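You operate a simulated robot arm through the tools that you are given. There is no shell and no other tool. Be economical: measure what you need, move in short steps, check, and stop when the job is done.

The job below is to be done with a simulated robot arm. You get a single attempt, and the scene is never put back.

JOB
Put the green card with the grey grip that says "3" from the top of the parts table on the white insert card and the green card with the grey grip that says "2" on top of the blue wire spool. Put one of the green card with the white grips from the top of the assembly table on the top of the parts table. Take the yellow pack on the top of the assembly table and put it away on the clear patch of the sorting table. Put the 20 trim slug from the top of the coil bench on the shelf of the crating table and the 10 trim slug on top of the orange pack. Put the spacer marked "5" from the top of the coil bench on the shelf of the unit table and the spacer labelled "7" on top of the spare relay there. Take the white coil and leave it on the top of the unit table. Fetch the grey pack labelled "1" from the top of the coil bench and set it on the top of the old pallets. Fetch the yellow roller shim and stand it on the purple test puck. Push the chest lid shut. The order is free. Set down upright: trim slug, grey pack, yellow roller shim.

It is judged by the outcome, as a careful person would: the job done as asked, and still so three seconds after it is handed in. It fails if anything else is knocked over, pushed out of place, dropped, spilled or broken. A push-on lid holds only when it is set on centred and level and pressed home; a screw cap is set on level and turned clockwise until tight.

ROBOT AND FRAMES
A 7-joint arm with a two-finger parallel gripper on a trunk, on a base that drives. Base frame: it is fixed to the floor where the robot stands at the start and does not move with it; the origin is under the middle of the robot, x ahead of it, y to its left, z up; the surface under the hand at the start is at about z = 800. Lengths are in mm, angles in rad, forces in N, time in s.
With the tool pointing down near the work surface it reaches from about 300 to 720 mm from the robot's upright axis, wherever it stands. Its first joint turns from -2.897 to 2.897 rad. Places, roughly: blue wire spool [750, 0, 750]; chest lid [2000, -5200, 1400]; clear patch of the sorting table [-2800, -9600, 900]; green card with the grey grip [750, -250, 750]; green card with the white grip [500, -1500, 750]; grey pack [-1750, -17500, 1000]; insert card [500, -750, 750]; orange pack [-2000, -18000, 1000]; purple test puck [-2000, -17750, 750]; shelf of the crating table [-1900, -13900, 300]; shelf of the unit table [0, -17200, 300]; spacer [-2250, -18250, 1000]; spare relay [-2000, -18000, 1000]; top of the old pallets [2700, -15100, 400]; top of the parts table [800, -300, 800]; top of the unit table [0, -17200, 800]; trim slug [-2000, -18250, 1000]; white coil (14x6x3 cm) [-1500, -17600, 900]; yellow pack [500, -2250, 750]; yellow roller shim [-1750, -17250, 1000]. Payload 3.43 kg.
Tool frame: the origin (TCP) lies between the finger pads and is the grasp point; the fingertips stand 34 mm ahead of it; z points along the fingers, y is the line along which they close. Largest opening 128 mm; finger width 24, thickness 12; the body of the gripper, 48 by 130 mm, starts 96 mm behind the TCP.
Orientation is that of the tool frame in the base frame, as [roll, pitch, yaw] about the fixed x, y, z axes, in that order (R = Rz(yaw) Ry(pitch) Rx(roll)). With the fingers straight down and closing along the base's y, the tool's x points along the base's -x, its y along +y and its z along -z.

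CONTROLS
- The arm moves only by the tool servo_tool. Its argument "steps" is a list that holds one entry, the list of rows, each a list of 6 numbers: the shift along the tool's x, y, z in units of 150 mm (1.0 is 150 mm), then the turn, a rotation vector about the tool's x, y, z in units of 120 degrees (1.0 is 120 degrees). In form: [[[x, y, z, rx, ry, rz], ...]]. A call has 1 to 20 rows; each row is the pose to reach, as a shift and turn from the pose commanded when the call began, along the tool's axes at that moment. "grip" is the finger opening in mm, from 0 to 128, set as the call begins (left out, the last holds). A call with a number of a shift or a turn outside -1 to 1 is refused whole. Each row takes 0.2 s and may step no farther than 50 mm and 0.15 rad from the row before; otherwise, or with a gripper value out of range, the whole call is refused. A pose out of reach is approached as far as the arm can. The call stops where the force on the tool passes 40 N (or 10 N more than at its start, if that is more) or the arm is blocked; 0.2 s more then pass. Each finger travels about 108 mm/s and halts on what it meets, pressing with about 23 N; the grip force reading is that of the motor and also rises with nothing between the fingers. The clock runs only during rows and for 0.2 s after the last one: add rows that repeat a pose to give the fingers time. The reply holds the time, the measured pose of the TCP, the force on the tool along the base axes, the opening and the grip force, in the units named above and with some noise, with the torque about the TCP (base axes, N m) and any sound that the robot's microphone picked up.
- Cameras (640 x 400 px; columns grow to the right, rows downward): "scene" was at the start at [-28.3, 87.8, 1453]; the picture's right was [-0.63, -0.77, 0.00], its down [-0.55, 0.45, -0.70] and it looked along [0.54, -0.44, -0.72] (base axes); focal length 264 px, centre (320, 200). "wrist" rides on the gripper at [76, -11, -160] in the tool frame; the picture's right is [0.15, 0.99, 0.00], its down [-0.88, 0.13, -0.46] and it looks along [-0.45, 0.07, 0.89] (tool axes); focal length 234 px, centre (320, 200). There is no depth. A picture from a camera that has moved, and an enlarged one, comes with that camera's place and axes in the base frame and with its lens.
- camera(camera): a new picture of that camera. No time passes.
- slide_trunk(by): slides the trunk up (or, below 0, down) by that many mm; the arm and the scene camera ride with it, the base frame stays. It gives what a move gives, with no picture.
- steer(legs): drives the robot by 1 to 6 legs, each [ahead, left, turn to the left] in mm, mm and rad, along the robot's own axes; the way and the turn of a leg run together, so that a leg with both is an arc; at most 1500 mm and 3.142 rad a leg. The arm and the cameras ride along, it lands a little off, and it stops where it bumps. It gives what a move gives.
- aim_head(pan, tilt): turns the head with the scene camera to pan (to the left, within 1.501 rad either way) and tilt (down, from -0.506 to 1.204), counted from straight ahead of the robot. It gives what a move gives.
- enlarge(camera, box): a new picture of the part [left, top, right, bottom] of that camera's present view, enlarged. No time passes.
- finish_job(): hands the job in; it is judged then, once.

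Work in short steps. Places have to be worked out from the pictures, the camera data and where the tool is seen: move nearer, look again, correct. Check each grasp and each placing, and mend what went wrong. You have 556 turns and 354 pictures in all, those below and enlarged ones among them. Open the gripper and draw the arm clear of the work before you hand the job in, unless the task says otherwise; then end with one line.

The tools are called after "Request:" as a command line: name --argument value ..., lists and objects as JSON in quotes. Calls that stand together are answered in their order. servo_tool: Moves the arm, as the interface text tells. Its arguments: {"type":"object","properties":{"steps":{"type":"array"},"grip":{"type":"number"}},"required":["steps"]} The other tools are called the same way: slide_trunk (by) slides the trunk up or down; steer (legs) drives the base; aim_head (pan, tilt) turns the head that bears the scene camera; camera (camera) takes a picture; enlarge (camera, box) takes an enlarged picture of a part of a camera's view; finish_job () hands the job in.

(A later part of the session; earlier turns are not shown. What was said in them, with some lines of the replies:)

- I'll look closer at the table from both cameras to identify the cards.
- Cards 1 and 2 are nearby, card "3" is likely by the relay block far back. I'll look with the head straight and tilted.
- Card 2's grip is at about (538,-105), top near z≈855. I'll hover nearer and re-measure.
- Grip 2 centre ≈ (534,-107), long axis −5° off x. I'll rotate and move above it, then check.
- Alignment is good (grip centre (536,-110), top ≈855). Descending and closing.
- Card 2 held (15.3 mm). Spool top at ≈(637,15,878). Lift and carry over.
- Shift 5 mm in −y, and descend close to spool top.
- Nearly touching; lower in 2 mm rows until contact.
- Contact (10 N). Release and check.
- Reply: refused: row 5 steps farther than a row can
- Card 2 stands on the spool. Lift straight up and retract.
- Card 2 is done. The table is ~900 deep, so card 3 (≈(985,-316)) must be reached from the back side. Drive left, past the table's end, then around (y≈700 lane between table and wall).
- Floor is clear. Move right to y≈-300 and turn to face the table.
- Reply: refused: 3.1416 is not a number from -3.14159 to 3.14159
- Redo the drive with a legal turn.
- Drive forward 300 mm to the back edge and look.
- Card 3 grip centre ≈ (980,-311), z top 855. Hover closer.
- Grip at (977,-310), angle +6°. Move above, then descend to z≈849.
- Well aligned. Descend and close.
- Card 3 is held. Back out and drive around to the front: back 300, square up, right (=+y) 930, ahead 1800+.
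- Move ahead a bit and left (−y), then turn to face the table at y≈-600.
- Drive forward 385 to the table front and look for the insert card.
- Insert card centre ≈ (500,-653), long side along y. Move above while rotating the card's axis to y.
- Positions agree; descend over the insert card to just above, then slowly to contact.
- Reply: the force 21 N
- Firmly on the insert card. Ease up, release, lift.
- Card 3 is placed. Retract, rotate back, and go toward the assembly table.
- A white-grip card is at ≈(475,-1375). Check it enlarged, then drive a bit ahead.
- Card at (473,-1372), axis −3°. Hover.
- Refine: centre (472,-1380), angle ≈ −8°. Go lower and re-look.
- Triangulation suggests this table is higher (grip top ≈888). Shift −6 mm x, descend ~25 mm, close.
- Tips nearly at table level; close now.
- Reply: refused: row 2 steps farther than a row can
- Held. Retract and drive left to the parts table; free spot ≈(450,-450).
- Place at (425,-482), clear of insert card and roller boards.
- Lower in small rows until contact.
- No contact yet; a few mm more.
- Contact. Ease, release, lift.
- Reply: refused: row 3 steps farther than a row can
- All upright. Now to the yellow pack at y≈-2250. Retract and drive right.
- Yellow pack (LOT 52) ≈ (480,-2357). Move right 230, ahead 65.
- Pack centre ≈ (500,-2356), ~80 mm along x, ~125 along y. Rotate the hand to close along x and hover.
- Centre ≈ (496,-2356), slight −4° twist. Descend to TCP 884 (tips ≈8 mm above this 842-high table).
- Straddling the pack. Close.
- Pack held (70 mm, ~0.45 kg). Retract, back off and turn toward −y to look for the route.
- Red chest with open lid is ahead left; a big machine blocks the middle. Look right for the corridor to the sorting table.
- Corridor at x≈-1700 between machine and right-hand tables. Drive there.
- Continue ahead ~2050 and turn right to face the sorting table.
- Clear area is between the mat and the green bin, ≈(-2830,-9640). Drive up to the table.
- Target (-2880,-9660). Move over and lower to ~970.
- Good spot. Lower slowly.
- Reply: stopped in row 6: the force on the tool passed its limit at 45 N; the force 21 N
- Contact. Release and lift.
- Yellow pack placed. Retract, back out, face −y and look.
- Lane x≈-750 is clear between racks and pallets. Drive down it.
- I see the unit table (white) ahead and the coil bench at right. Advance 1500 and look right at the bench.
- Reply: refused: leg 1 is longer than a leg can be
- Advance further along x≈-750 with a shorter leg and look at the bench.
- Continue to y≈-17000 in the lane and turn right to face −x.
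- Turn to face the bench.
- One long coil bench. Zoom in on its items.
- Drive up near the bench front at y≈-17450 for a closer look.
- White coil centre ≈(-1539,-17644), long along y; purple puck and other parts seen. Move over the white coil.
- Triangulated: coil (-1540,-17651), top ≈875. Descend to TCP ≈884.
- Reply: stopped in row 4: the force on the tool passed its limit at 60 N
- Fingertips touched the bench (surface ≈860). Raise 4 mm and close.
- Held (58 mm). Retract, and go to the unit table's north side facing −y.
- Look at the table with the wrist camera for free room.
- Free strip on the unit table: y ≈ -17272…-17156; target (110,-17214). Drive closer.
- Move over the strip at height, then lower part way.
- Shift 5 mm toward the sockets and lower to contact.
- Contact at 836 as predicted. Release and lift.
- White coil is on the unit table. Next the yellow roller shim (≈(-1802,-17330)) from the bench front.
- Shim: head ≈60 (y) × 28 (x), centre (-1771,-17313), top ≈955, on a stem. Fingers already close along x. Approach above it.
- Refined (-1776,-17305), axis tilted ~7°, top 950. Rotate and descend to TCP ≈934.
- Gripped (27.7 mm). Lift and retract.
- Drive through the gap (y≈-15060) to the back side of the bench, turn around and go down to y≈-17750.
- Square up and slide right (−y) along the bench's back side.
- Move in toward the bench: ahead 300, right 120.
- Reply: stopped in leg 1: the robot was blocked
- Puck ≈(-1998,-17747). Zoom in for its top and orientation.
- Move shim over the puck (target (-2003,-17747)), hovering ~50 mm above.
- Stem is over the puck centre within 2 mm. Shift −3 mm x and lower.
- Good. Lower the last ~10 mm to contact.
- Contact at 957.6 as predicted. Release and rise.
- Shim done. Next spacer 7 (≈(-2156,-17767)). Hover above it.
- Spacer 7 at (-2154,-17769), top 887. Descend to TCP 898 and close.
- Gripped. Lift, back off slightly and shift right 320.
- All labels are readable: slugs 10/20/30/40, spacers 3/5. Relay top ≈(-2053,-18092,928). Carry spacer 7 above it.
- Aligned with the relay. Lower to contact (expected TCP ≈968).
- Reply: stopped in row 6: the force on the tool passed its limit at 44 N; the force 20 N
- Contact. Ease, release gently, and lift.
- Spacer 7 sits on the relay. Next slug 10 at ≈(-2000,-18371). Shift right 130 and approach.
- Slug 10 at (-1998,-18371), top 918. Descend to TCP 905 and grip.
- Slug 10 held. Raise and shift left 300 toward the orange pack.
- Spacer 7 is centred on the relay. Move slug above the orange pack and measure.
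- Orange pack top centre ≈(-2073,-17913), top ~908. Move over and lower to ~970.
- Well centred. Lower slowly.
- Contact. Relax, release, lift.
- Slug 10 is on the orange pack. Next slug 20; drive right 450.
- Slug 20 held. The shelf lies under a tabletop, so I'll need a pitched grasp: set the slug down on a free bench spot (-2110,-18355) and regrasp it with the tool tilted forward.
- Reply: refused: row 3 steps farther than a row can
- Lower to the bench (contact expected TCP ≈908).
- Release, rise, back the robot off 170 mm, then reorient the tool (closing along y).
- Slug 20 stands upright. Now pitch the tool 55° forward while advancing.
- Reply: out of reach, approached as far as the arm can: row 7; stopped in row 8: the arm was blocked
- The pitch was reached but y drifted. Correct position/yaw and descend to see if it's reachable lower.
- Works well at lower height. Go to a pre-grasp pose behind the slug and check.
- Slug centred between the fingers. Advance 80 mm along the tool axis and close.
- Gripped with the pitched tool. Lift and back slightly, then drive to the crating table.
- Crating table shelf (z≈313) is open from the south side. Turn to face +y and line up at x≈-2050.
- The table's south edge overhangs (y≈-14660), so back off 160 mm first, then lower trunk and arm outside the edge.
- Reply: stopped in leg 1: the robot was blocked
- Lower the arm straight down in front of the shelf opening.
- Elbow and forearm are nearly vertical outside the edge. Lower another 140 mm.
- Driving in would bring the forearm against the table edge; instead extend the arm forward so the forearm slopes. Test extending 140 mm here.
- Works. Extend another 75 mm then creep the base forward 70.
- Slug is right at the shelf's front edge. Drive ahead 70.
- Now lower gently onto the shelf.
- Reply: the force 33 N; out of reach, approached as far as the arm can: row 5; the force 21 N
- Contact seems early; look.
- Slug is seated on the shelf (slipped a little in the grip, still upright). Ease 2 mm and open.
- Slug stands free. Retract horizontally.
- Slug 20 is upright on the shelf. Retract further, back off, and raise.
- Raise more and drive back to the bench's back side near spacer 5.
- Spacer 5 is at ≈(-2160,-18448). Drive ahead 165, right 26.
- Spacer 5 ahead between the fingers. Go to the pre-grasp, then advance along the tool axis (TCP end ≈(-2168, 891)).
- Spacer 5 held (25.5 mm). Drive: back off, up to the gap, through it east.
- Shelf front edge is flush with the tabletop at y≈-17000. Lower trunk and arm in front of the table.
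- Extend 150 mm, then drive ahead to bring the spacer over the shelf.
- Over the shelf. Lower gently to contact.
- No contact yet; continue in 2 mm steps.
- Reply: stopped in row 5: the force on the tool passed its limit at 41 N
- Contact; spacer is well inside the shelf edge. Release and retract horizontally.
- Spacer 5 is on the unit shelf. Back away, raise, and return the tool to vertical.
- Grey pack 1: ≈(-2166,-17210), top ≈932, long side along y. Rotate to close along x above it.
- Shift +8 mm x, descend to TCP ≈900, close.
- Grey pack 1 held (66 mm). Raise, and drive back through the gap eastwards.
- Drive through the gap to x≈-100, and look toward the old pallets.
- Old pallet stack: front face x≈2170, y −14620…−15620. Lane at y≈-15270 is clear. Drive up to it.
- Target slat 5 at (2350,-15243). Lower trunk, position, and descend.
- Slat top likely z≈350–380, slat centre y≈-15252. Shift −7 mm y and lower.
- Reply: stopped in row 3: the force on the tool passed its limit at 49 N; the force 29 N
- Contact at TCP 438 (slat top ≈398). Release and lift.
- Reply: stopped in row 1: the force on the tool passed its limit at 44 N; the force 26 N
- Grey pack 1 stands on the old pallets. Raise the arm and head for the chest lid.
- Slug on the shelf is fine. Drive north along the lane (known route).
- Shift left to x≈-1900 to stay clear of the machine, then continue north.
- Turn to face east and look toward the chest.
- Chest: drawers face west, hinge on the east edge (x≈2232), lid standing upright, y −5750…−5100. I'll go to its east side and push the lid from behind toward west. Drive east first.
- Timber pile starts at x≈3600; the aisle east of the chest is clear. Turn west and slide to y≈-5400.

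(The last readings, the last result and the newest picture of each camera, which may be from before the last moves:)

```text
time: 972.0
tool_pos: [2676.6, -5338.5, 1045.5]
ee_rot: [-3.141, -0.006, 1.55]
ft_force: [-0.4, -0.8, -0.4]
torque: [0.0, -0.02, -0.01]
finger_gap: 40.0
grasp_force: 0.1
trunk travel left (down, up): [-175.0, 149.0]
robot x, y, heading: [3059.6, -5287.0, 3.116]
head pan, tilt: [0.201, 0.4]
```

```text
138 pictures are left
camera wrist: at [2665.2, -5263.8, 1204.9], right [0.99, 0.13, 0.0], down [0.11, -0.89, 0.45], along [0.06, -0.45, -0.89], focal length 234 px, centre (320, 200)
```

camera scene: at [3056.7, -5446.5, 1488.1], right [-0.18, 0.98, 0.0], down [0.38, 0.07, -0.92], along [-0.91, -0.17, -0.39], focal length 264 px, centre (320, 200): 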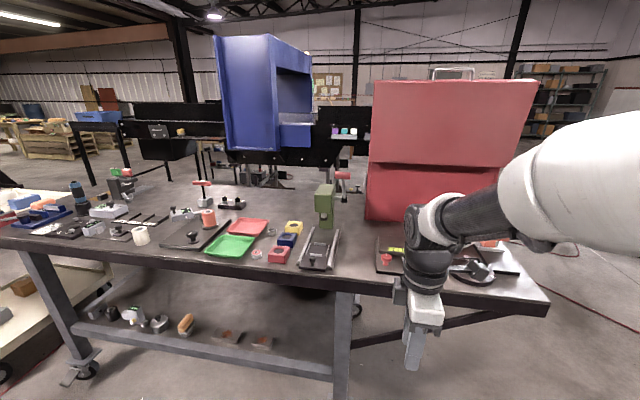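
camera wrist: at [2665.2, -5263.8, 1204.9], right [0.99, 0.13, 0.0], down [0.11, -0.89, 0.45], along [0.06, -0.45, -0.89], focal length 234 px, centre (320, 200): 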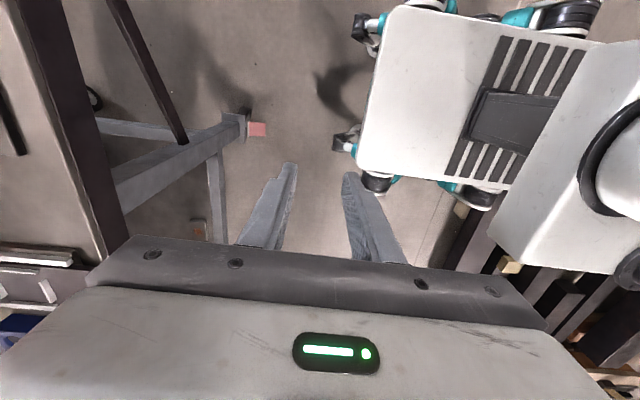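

From behind: the lid's hinge line runs (1941,-5440)→(2050,-4988) at z≈1200, lid top ≈1506, leaning upright. Raise the trunk, move closer, and pitch the tool forward to push at mid-lid.

Request:
slide_trunk --by 145

Request:
steer --legs '[[380, -60, 0.02]]'

Request:
servo_tool --steps '[[[0, 0, -0.1, 0.066, 0, 0], [0, 0, -0.2, 0.132, 0, 0], [0, 0, -0.3, 0.198, 0, 0], [0, -0.1, -0.4, 0.264, 0, 0], [0, -0.2, -0.5, 0.33, 0, 0], [0, -0.3, -0.6, 0.396, 0, 0]]]' --grip 0

Request:
camera --camera "scene"

```text
time: 973.8
tool_pos: [2676.9, -5339.5, 1190.3]
ee_rot: [-3.14, -0.004, 1.552]
ft_force: [-0.4, -0.7, 0.3]
torque: [-0.05, 0.02, 0.02]
finger_gap: 40.0
grasp_force: 0.0
trunk travel left (down, up): [-320.0, 4.0]
robot x, y, heading: [3058.5, -5286.5, 3.127]
head pan, tilt: [0.201, 0.4]
```

```text
time: 975.8
tool_pos: [2381.8, -5298.7, 1190.6]
ee_rot: [-3.141, -0.003, 1.585]
ft_force: [1.0, -0.1, -0.2]
torque: [0.02, 0.0, 0.03]
finger_gap: 40.0
grasp_force: 0.1
trunk travel left (down, up): [-320.0, 4.0]
robot x, y, heading: [2765.3, -5234.5, -3.129]
head pan, tilt: [0.201, 0.4]
stopped in leg 1: the robot was blocked; the commanded pose is now the measured one
```

```text
time: 977.2
tool_pos: [2334.4, -5301.0, 1264.0]
ee_rot: [-2.351, 0.009, 1.593]
ft_force: [-0.3, 1.1, 0.2]
torque: [-0.01, 0.0, -0.03]
finger_gap: 0.0
grasp_force: 23.3
trunk travel left (down, up): [-320.0, 4.0]
robot x, y, heading: [2764.1, -5233.9, -3.124]
head pan, tilt: [0.201, 0.4]
```

```text
137 pictures are left
camera scene: at [2765.5, -5391.6, 1632.9], right [-0.21, 0.98, 0.0], down [0.38, 0.08, -0.92], along [-0.9, -0.19, -0.39], focal length 264 px, centre (320, 200)
```

scene: 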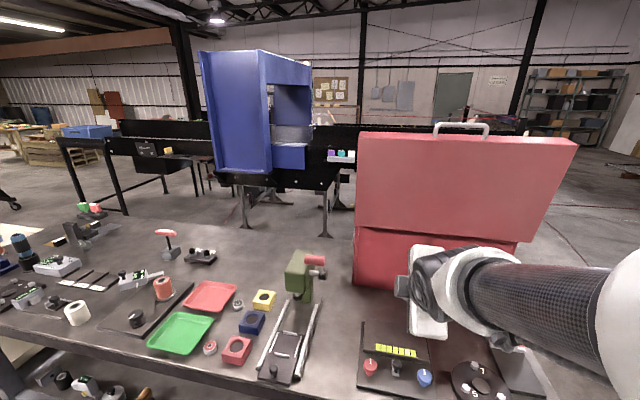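

Blocked by a caster here; the north side gives much closer access (table's north end y≈-4900, lid's north end y≈-4990). Restore the tool to vertical and go around to the north side.

Request:
servo_tool --steps '[[[0, 0, 0, -0.066, 0, 0], [0, 0, 0, -0.132, 0, 0], [0, 0, 0, -0.198, 0, 0], [0, 0, 0, -0.264, 0, 0], [0, 0, 0, -0.33, 0, 0], [0, 0, 0, -0.38, 0, 0]]]'

Request:
steer --legs '[[-280, 0, 0], [0, -1000, 0], [0, 0, 1.55], [0, -880, 0]]'

Request:
aim_head --pan 0.3 --tilt 0.5

Request:
camera --camera "scene"

Request:
camera --camera "wrist"

```text
time: 978.6
tool_pos: [2336.6, -5298.6, 1280.0]
ee_rot: [-3.109, -0.002, 1.584]
ft_force: [-0.1, -0.5, -0.3]
torque: [0.02, 0.02, -0.01]
finger_gap: 0.1
grasp_force: 23.0
trunk travel left (down, up): [-320.0, 4.0]
robot x, y, heading: [2764.8, -5234.4, -3.126]
head pan, tilt: [0.201, 0.4]
```

```text
time: 1002.7
tool_pos: [2218.4, -4656.9, 1280.1]
ee_rot: [-3.108, -0.004, -3.11]
ft_force: [-0.5, -1.1, 0.0]
torque: [0.0, -0.02, -0.01]
finger_gap: 0.1
grasp_force: 22.6
trunk travel left (down, up): [-320.0, 4.0]
robot x, y, heading: [2144.3, -4231.9, -1.545]
head pan, tilt: [0.201, 0.4]
```

```text
time: 1003.4
tool_pos: [2219.5, -4655.3, 1278.6]
ee_rot: [-3.109, -0.003, -3.111]
ft_force: [0.2, 0.0, 0.0]
torque: [0.01, -0.01, 0.01]
finger_gap: 0.1
grasp_force: 23.3
trunk travel left (down, up): [-320.0, 4.0]
robot x, y, heading: [2149.9, -4227.8, -1.542]
head pan, tilt: [0.3, 0.499]
```

```text
136 pictures are left
camera scene: at [2311.2, -4222.1, 1623.9], right [-0.95, -0.33, 0.0], down [-0.16, 0.45, -0.88], along [0.29, -0.83, -0.48], focal length 264 px, centre (320, 200)
```

scene: 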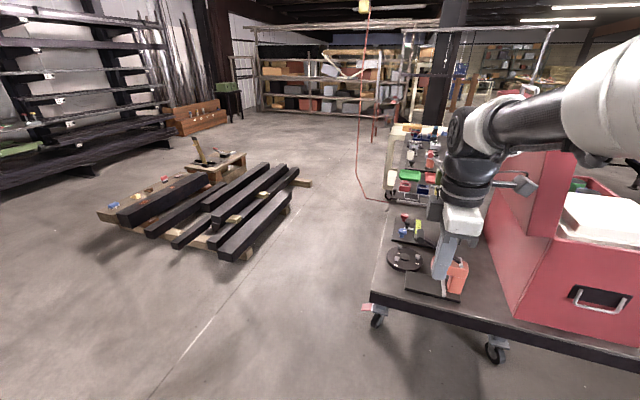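

```text
135 pictures are left
camera wrist: at [2142.2, -4664.7, 1439.9], right [-0.18, 0.98, -0.03], down [0.88, 0.17, 0.45], along [0.45, 0.05, -0.89], focal length 234 px, centre (320, 200)
```

wrist: 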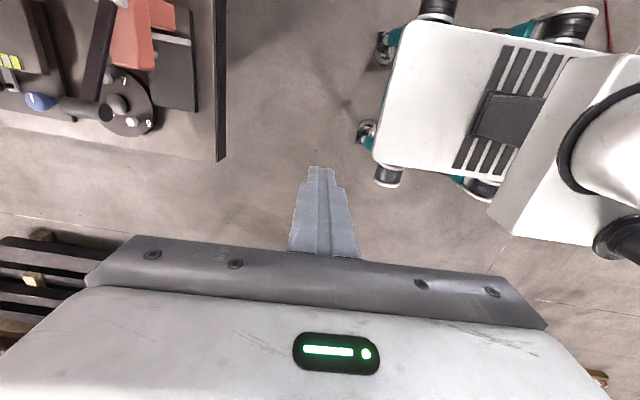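

Clear geometry now: chest NE (hinge) corner ≈(1905,-4965). Drive ahead 330 so the hand is beside/behind the lid.

Request:
steer --legs '[[340, 0, 0]]'

Request:
camera --camera "scene"

Request:
camera --camera "wrist"

```text
time: 1005.6
tool_pos: [2231.6, -4994.4, 1279.5]
ee_rot: [-3.11, -0.003, -3.107]
ft_force: [-0.6, 0.9, 0.8]
torque: [0.02, 0.03, 0.0]
finger_gap: 0.0
grasp_force: 22.5
trunk travel left (down, up): [-320.0, 4.0]
robot x, y, heading: [2152.0, -4571.9, -1.541]
head pan, tilt: [0.3, 0.499]
```

```text
134 pictures are left
camera scene: at [2322.4, -4561.2, 1623.9], right [-0.94, -0.33, 0.0], down [-0.16, 0.45, -0.88], along [0.29, -0.83, -0.48], focal length 264 px, centre (320, 200)
```

scene: 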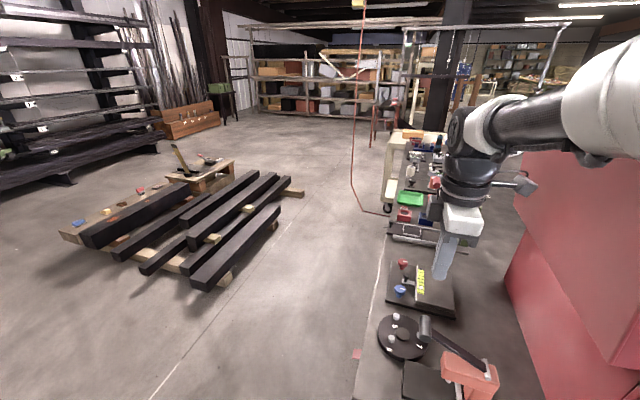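

```text
133 pictures are left
camera wrist: at [2154.5, -5004.2, 1439.7], right [-0.18, 0.98, -0.03], down [0.88, 0.18, 0.45], along [0.45, 0.05, -0.89], focal length 234 px, centre (320, 200)
```

wrist: 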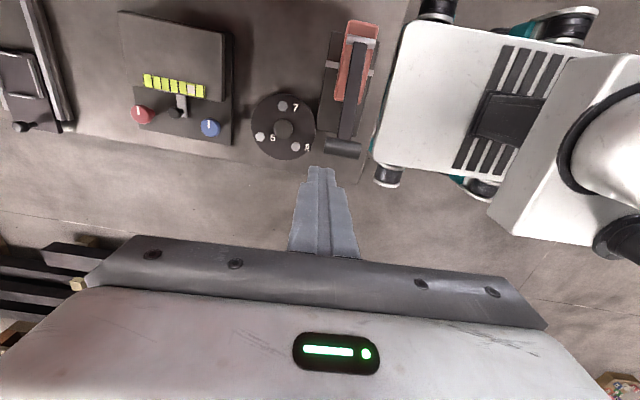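

Advance 65 mm south, then sweep west carefully.

Request:
servo_tool --steps '[[[0, -0.22, 0, 0, 0, 0], [0.1, -0.44, 0, 0, 0, 0], [0.4, -0.44, 0, 0, 0, 0], [0.7, -0.44, 0, 0, 0, 0], [1, -0.44, 0, 0, 0, 0]]]'

Request:
camera --camera "scene"

Request:
camera --camera "wrist"

```text
time: 1006.8
tool_pos: [2079.7, -5066.0, 1282.4]
ee_rot: [-3.109, -0.002, -3.109]
ft_force: [1.3, -0.6, -0.5]
torque: [0.07, 0.18, 0.04]
finger_gap: 0.0
grasp_force: 23.6
trunk travel left (down, up): [-320.0, 4.0]
robot x, y, heading: [2157.0, -4567.6, -1.534]
head pan, tilt: [0.3, 0.499]
```

```text
132 pictures are left
camera scene: at [2321.3, -4560.8, 1624.0], right [-0.94, -0.33, 0.0], down [-0.16, 0.45, -0.88], along [0.29, -0.83, -0.48], focal length 264 px, centre (320, 200)
```

scene: 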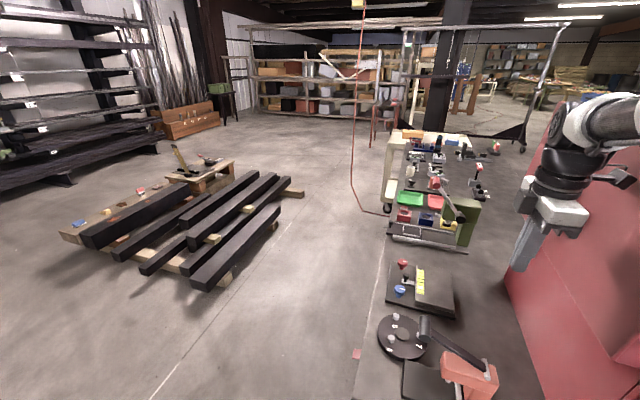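

```text
131 pictures are left
camera wrist: at [2004.3, -5075.1, 1442.6], right [-0.18, 0.98, -0.03], down [0.88, 0.17, 0.45], along [0.45, 0.05, -0.89], focal length 234 px, centre (320, 200)
```

wrist: 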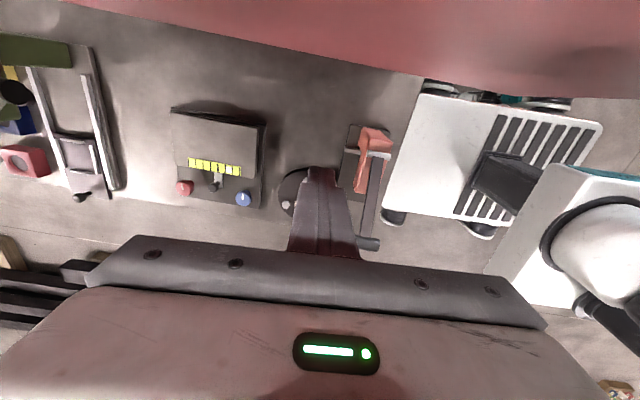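

The wrist camera is leading toward the lid. Back off 60 mm and rotate the hand 90° so the camera faces the robot.

Request:
servo_tool --steps '[[[-0.2, 0, 0, 0, 0, 0.0], [-0.4, 0, 0, 0, 0, 0.068], [-0.45, 0, 0, 0, 0, 0.136], [-0.45, 0, 0, 0, 0, 0.204], [-0.45, 0, 0, 0, 0, 0.272], [-0.45, 0, 0, 0, 0, 0.34], [-0.45, 0, 0, 0, 0, 0.408], [-0.45, 0, 0, 0, 0, 0.476], [-0.45, 0, 0, 0, 0, 0.544], [-0.45, 0, 0, 0, 0, 0.612], [-0.45, 0, 0, 0, 0, 0.68], [-0.45, 0, 0, 0, 0, 0.75], [-0.45, 0, 0, 0, 0, 0.75]]]'

Request:
camera --camera "scene"

```text
time: 1009.6
tool_pos: [2150.1, -5064.6, 1281.9]
ee_rot: [-3.137, 0.033, 1.604]
ft_force: [-0.3, -0.7, -0.4]
torque: [-0.01, 0.01, 0.01]
finger_gap: 0.0
grasp_force: 22.4
trunk travel left (down, up): [-320.0, 4.0]
robot x, y, heading: [2156.2, -4567.2, -1.537]
head pan, tilt: [0.3, 0.499]
```

```text
130 pictures are left
camera scene: at [2322.3, -4560.7, 1623.9], right [-0.94, -0.33, 0.0], down [-0.16, 0.45, -0.88], along [0.29, -0.83, -0.48], focal length 264 px, centre (320, 200)
```

scene: 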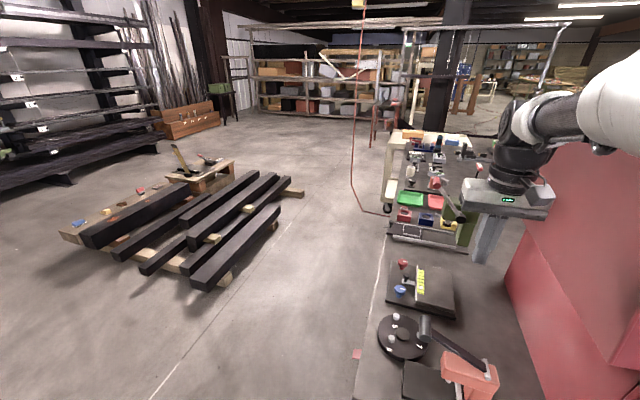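

Now sweep west 150 mm.

Request:
servo_tool --steps '[[[0, -0.25, 0, 0, 0, 0], [0, -0.5, 0, 0, 0, 0], [0, -0.75, 0, 0, 0, 0], [0, -1, 0, 0, 0, 0]]]'

Request:
camera --camera "scene"

```text
time: 1010.6
tool_pos: [1996.8, -5067.6, 1281.1]
ee_rot: [-3.138, 0.034, 1.603]
ft_force: [1.4, -0.1, 0.1]
torque: [0.0, -0.02, -0.01]
finger_gap: 0.1
grasp_force: 22.9
trunk travel left (down, up): [-320.0, 4.0]
robot x, y, heading: [2156.4, -4571.1, -1.537]
head pan, tilt: [0.3, 0.499]
```

```text
129 pictures are left
camera scene: at [2321.8, -4560.9, 1623.8], right [-0.94, -0.33, 0.0], down [-0.16, 0.45, -0.88], along [0.29, -0.83, -0.48], focal length 264 px, centre (320, 200)
```

scene: 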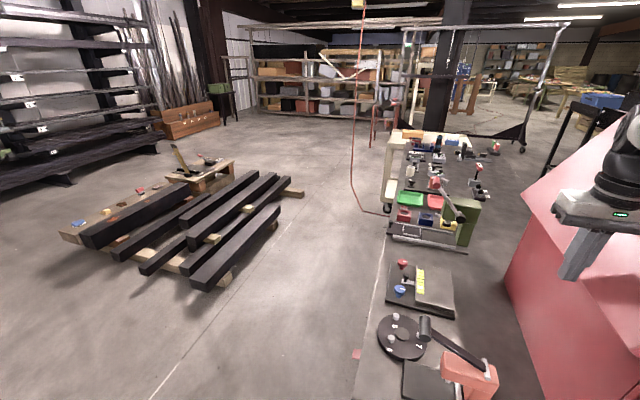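

The lid is tipping. Continue sweeping west and slightly down.

Request:
servo_tool --steps '[[[0, -0.25, 0, 0, 0, 0], [0, -0.5, 0, 0, 0, 0], [0, -0.75, 0, 0, 0, 0], [0, -1, 0, 0, 0, 0]]]'

Request:
aim_head --pan -0.1 --tilt 0.6

Request:
camera --camera "scene"

Request:
camera --camera "wrist"

```text
time: 1011.3
tool_pos: [1940.0, -5070.9, 1281.9]
ee_rot: [3.119, 0.023, 1.615]
ft_force: [7.5, 2.0, 1.3]
torque: [0.03, 0.01, -0.1]
finger_gap: 0.0
grasp_force: 23.2
trunk travel left (down, up): [-320.0, 4.0]
robot x, y, heading: [2154.8, -4568.4, -1.534]
head pan, tilt: [0.3, 0.499]
stopped in row 3: the force on the tool passed its limit at 49 N (the readings are from after the stop); the commanded pose is now the measured one
```

```text
time: 1012.1
tool_pos: [1939.0, -5071.0, 1282.2]
ee_rot: [3.124, 0.024, 1.613]
ft_force: [8.6, 1.3, 0.7]
torque: [0.0, 0.03, -0.12]
finger_gap: 0.2
grasp_force: 23.3
trunk travel left (down, up): [-320.0, 4.0]
robot x, y, heading: [2157.3, -4570.7, -1.541]
head pan, tilt: [-0.099, 0.6]
```

```text
128 pictures are left
camera scene: at [2288.1, -4562.6, 1614.6], right [-1.0, 0.06, 0.0], down [0.04, 0.56, -0.83], along [-0.05, -0.82, -0.56], focal length 264 px, centre (320, 200)
```

scene: 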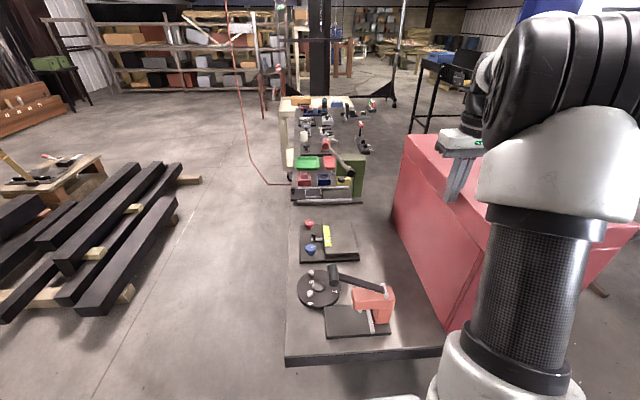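

```text
127 pictures are left
camera wrist: at [1920.4, -4992.6, 1439.3], right [0.98, 0.19, 0.01], down [0.16, -0.86, 0.48], along [0.1, -0.47, -0.88], focal length 234 px, centre (320, 200)
```

wrist: 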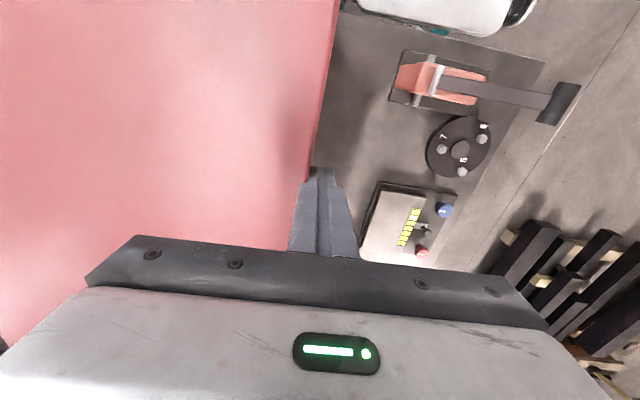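

The lid seems to have swung over; the fingers now press its rear edge. Back off east, raise, and look.

Request:
servo_tool --steps '[[[0, 0.2, 0, 0, 0, 0], [0, 0.4, 0, 0, 0, 0], [0, 0.4, -0.3, 0, 0, 0], [0, 0.4, -0.6, 0, 0, 0]]]'

Request:
camera --camera "scene"

Request:
camera --camera "wrist"

```text
time: 1013.1
tool_pos: [1993.9, -5066.4, 1371.4]
ee_rot: [3.125, 0.026, 1.616]
ft_force: [0.2, -1.3, -0.8]
torque: [-0.06, 0.0, 0.0]
finger_gap: 0.2
grasp_force: 22.6
trunk travel left (down, up): [-320.0, 4.0]
robot x, y, heading: [2158.4, -4568.8, -1.535]
head pan, tilt: [-0.099, 0.6]
```

```text
126 pictures are left
camera scene: at [2286.7, -4562.7, 1614.7], right [-1.0, 0.06, 0.0], down [0.04, 0.56, -0.83], along [-0.05, -0.82, -0.56], focal length 264 px, centre (320, 200)
```

scene: 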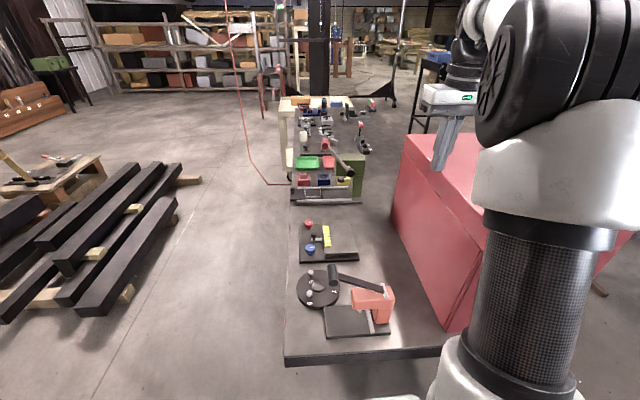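

```text
125 pictures are left
camera wrist: at [1975.4, -4988.0, 1528.5], right [0.98, 0.19, 0.01], down [0.16, -0.86, 0.48], along [0.1, -0.47, -0.88], focal length 234 px, centre (320, 200)
```

wrist: 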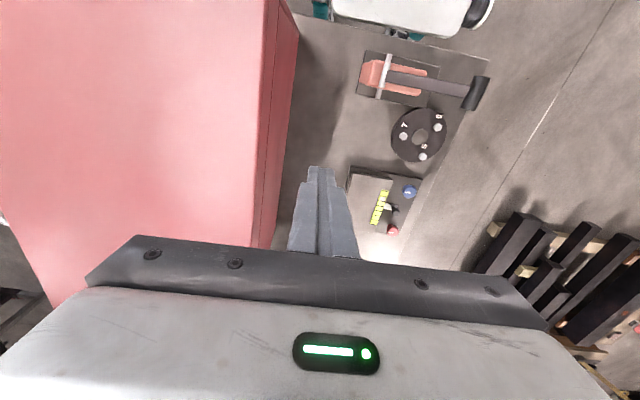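

The lid looks closed. Back away and view the chest from the northwest to verify.

Request:
steer --legs '[[-420, 0, 0], [0, -1050, 0]]'

Request:
aim_head --pan 0.75 --tilt 0.45

Request:
camera --camera "scene"

Request:
enlarge --camera "scene" --box '[220, 80, 460, 260]'

```text
time: 1025.7
tool_pos: [926.3, -4679.0, 1370.0]
ee_rot: [3.124, 0.024, 1.61]
ft_force: [-0.9, -0.1, -0.8]
torque: [-0.03, 0.02, -0.03]
finger_gap: 0.0
grasp_force: 22.7
trunk travel left (down, up): [-320.0, 4.0]
robot x, y, heading: [1090.6, -4183.3, -1.54]
head pan, tilt: [-0.099, 0.6]
```

```text
time: 1026.9
tool_pos: [926.0, -4679.6, 1371.3]
ee_rot: [3.123, 0.024, 1.61]
ft_force: [-0.7, 0.5, -0.2]
torque: [-0.01, -0.01, 0.0]
finger_gap: 0.3
grasp_force: 23.0
trunk travel left (down, up): [-320.0, 4.0]
robot x, y, heading: [1091.8, -4183.7, -1.544]
head pan, tilt: [0.75, 0.45]
```

```text
124 pictures are left
camera scene: at [1291.5, -4154.3, 1628.3], right [-0.71, -0.7, 0.0], down [-0.31, 0.31, -0.9], along [0.63, -0.64, -0.44], focal length 264 px, centre (320, 200)
```

scene: 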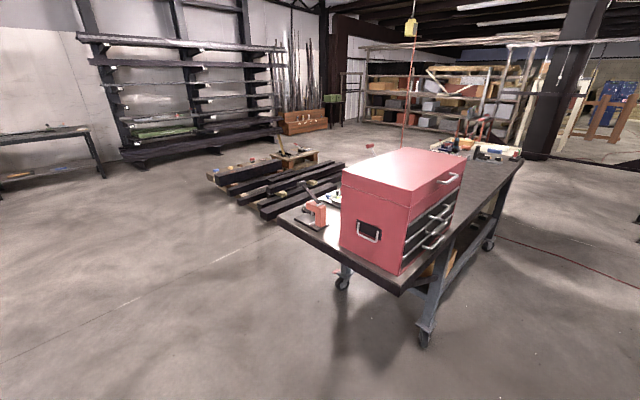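

```text
2.22 times, centred on (340, 170) of scene
camera zoom: at [1291.5, -4154.3, 1628.3], right [-0.71, -0.7, 0.0], down [-0.31, 0.31, -0.9], along [0.63, -0.64, -0.44], focal length 586 px, centre (276, 267)
```

zoom: 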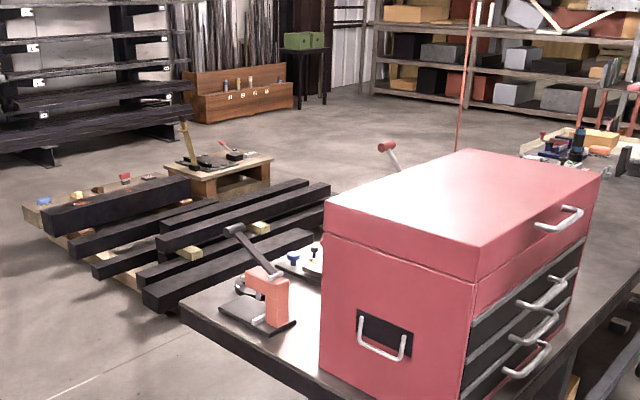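

The lid is fully shut. All parts of the job are done; open the gripper clear of everything and hand in.

Request:
servo_tool --steps '[[[0, 0, 0, 0, 0, 0], [0, 0, 0, 0, 0, 0], [0, 0, 0, 0, 0, 0], [0, 0, 0, 0, 0, 0]]]' --grip 80

Request:
finish_job

```text
time: 1027.9
tool_pos: [926.1, -4679.3, 1371.0]
ee_rot: [3.125, 0.025, 1.609]
ft_force: [0.1, -0.2, -0.1]
torque: [-0.02, 0.0, 0.02]
finger_gap: 79.8
grasp_force: 0.0
trunk travel left (down, up): [-320.0, 4.0]
robot x, y, heading: [1091.4, -4181.7, -1.541]
head pan, tilt: [0.75, 0.45]
```

```text
The job is handed in.
```

I handed the job in: all twelve items are placed as asked and the chest lid is shut, each checked by camera right after it was set. The base was stopped by contact at four spots (the coil bench twice, the old slug shelf approach, and the chest cart), and I did not measure whether the bench or cart shifted.
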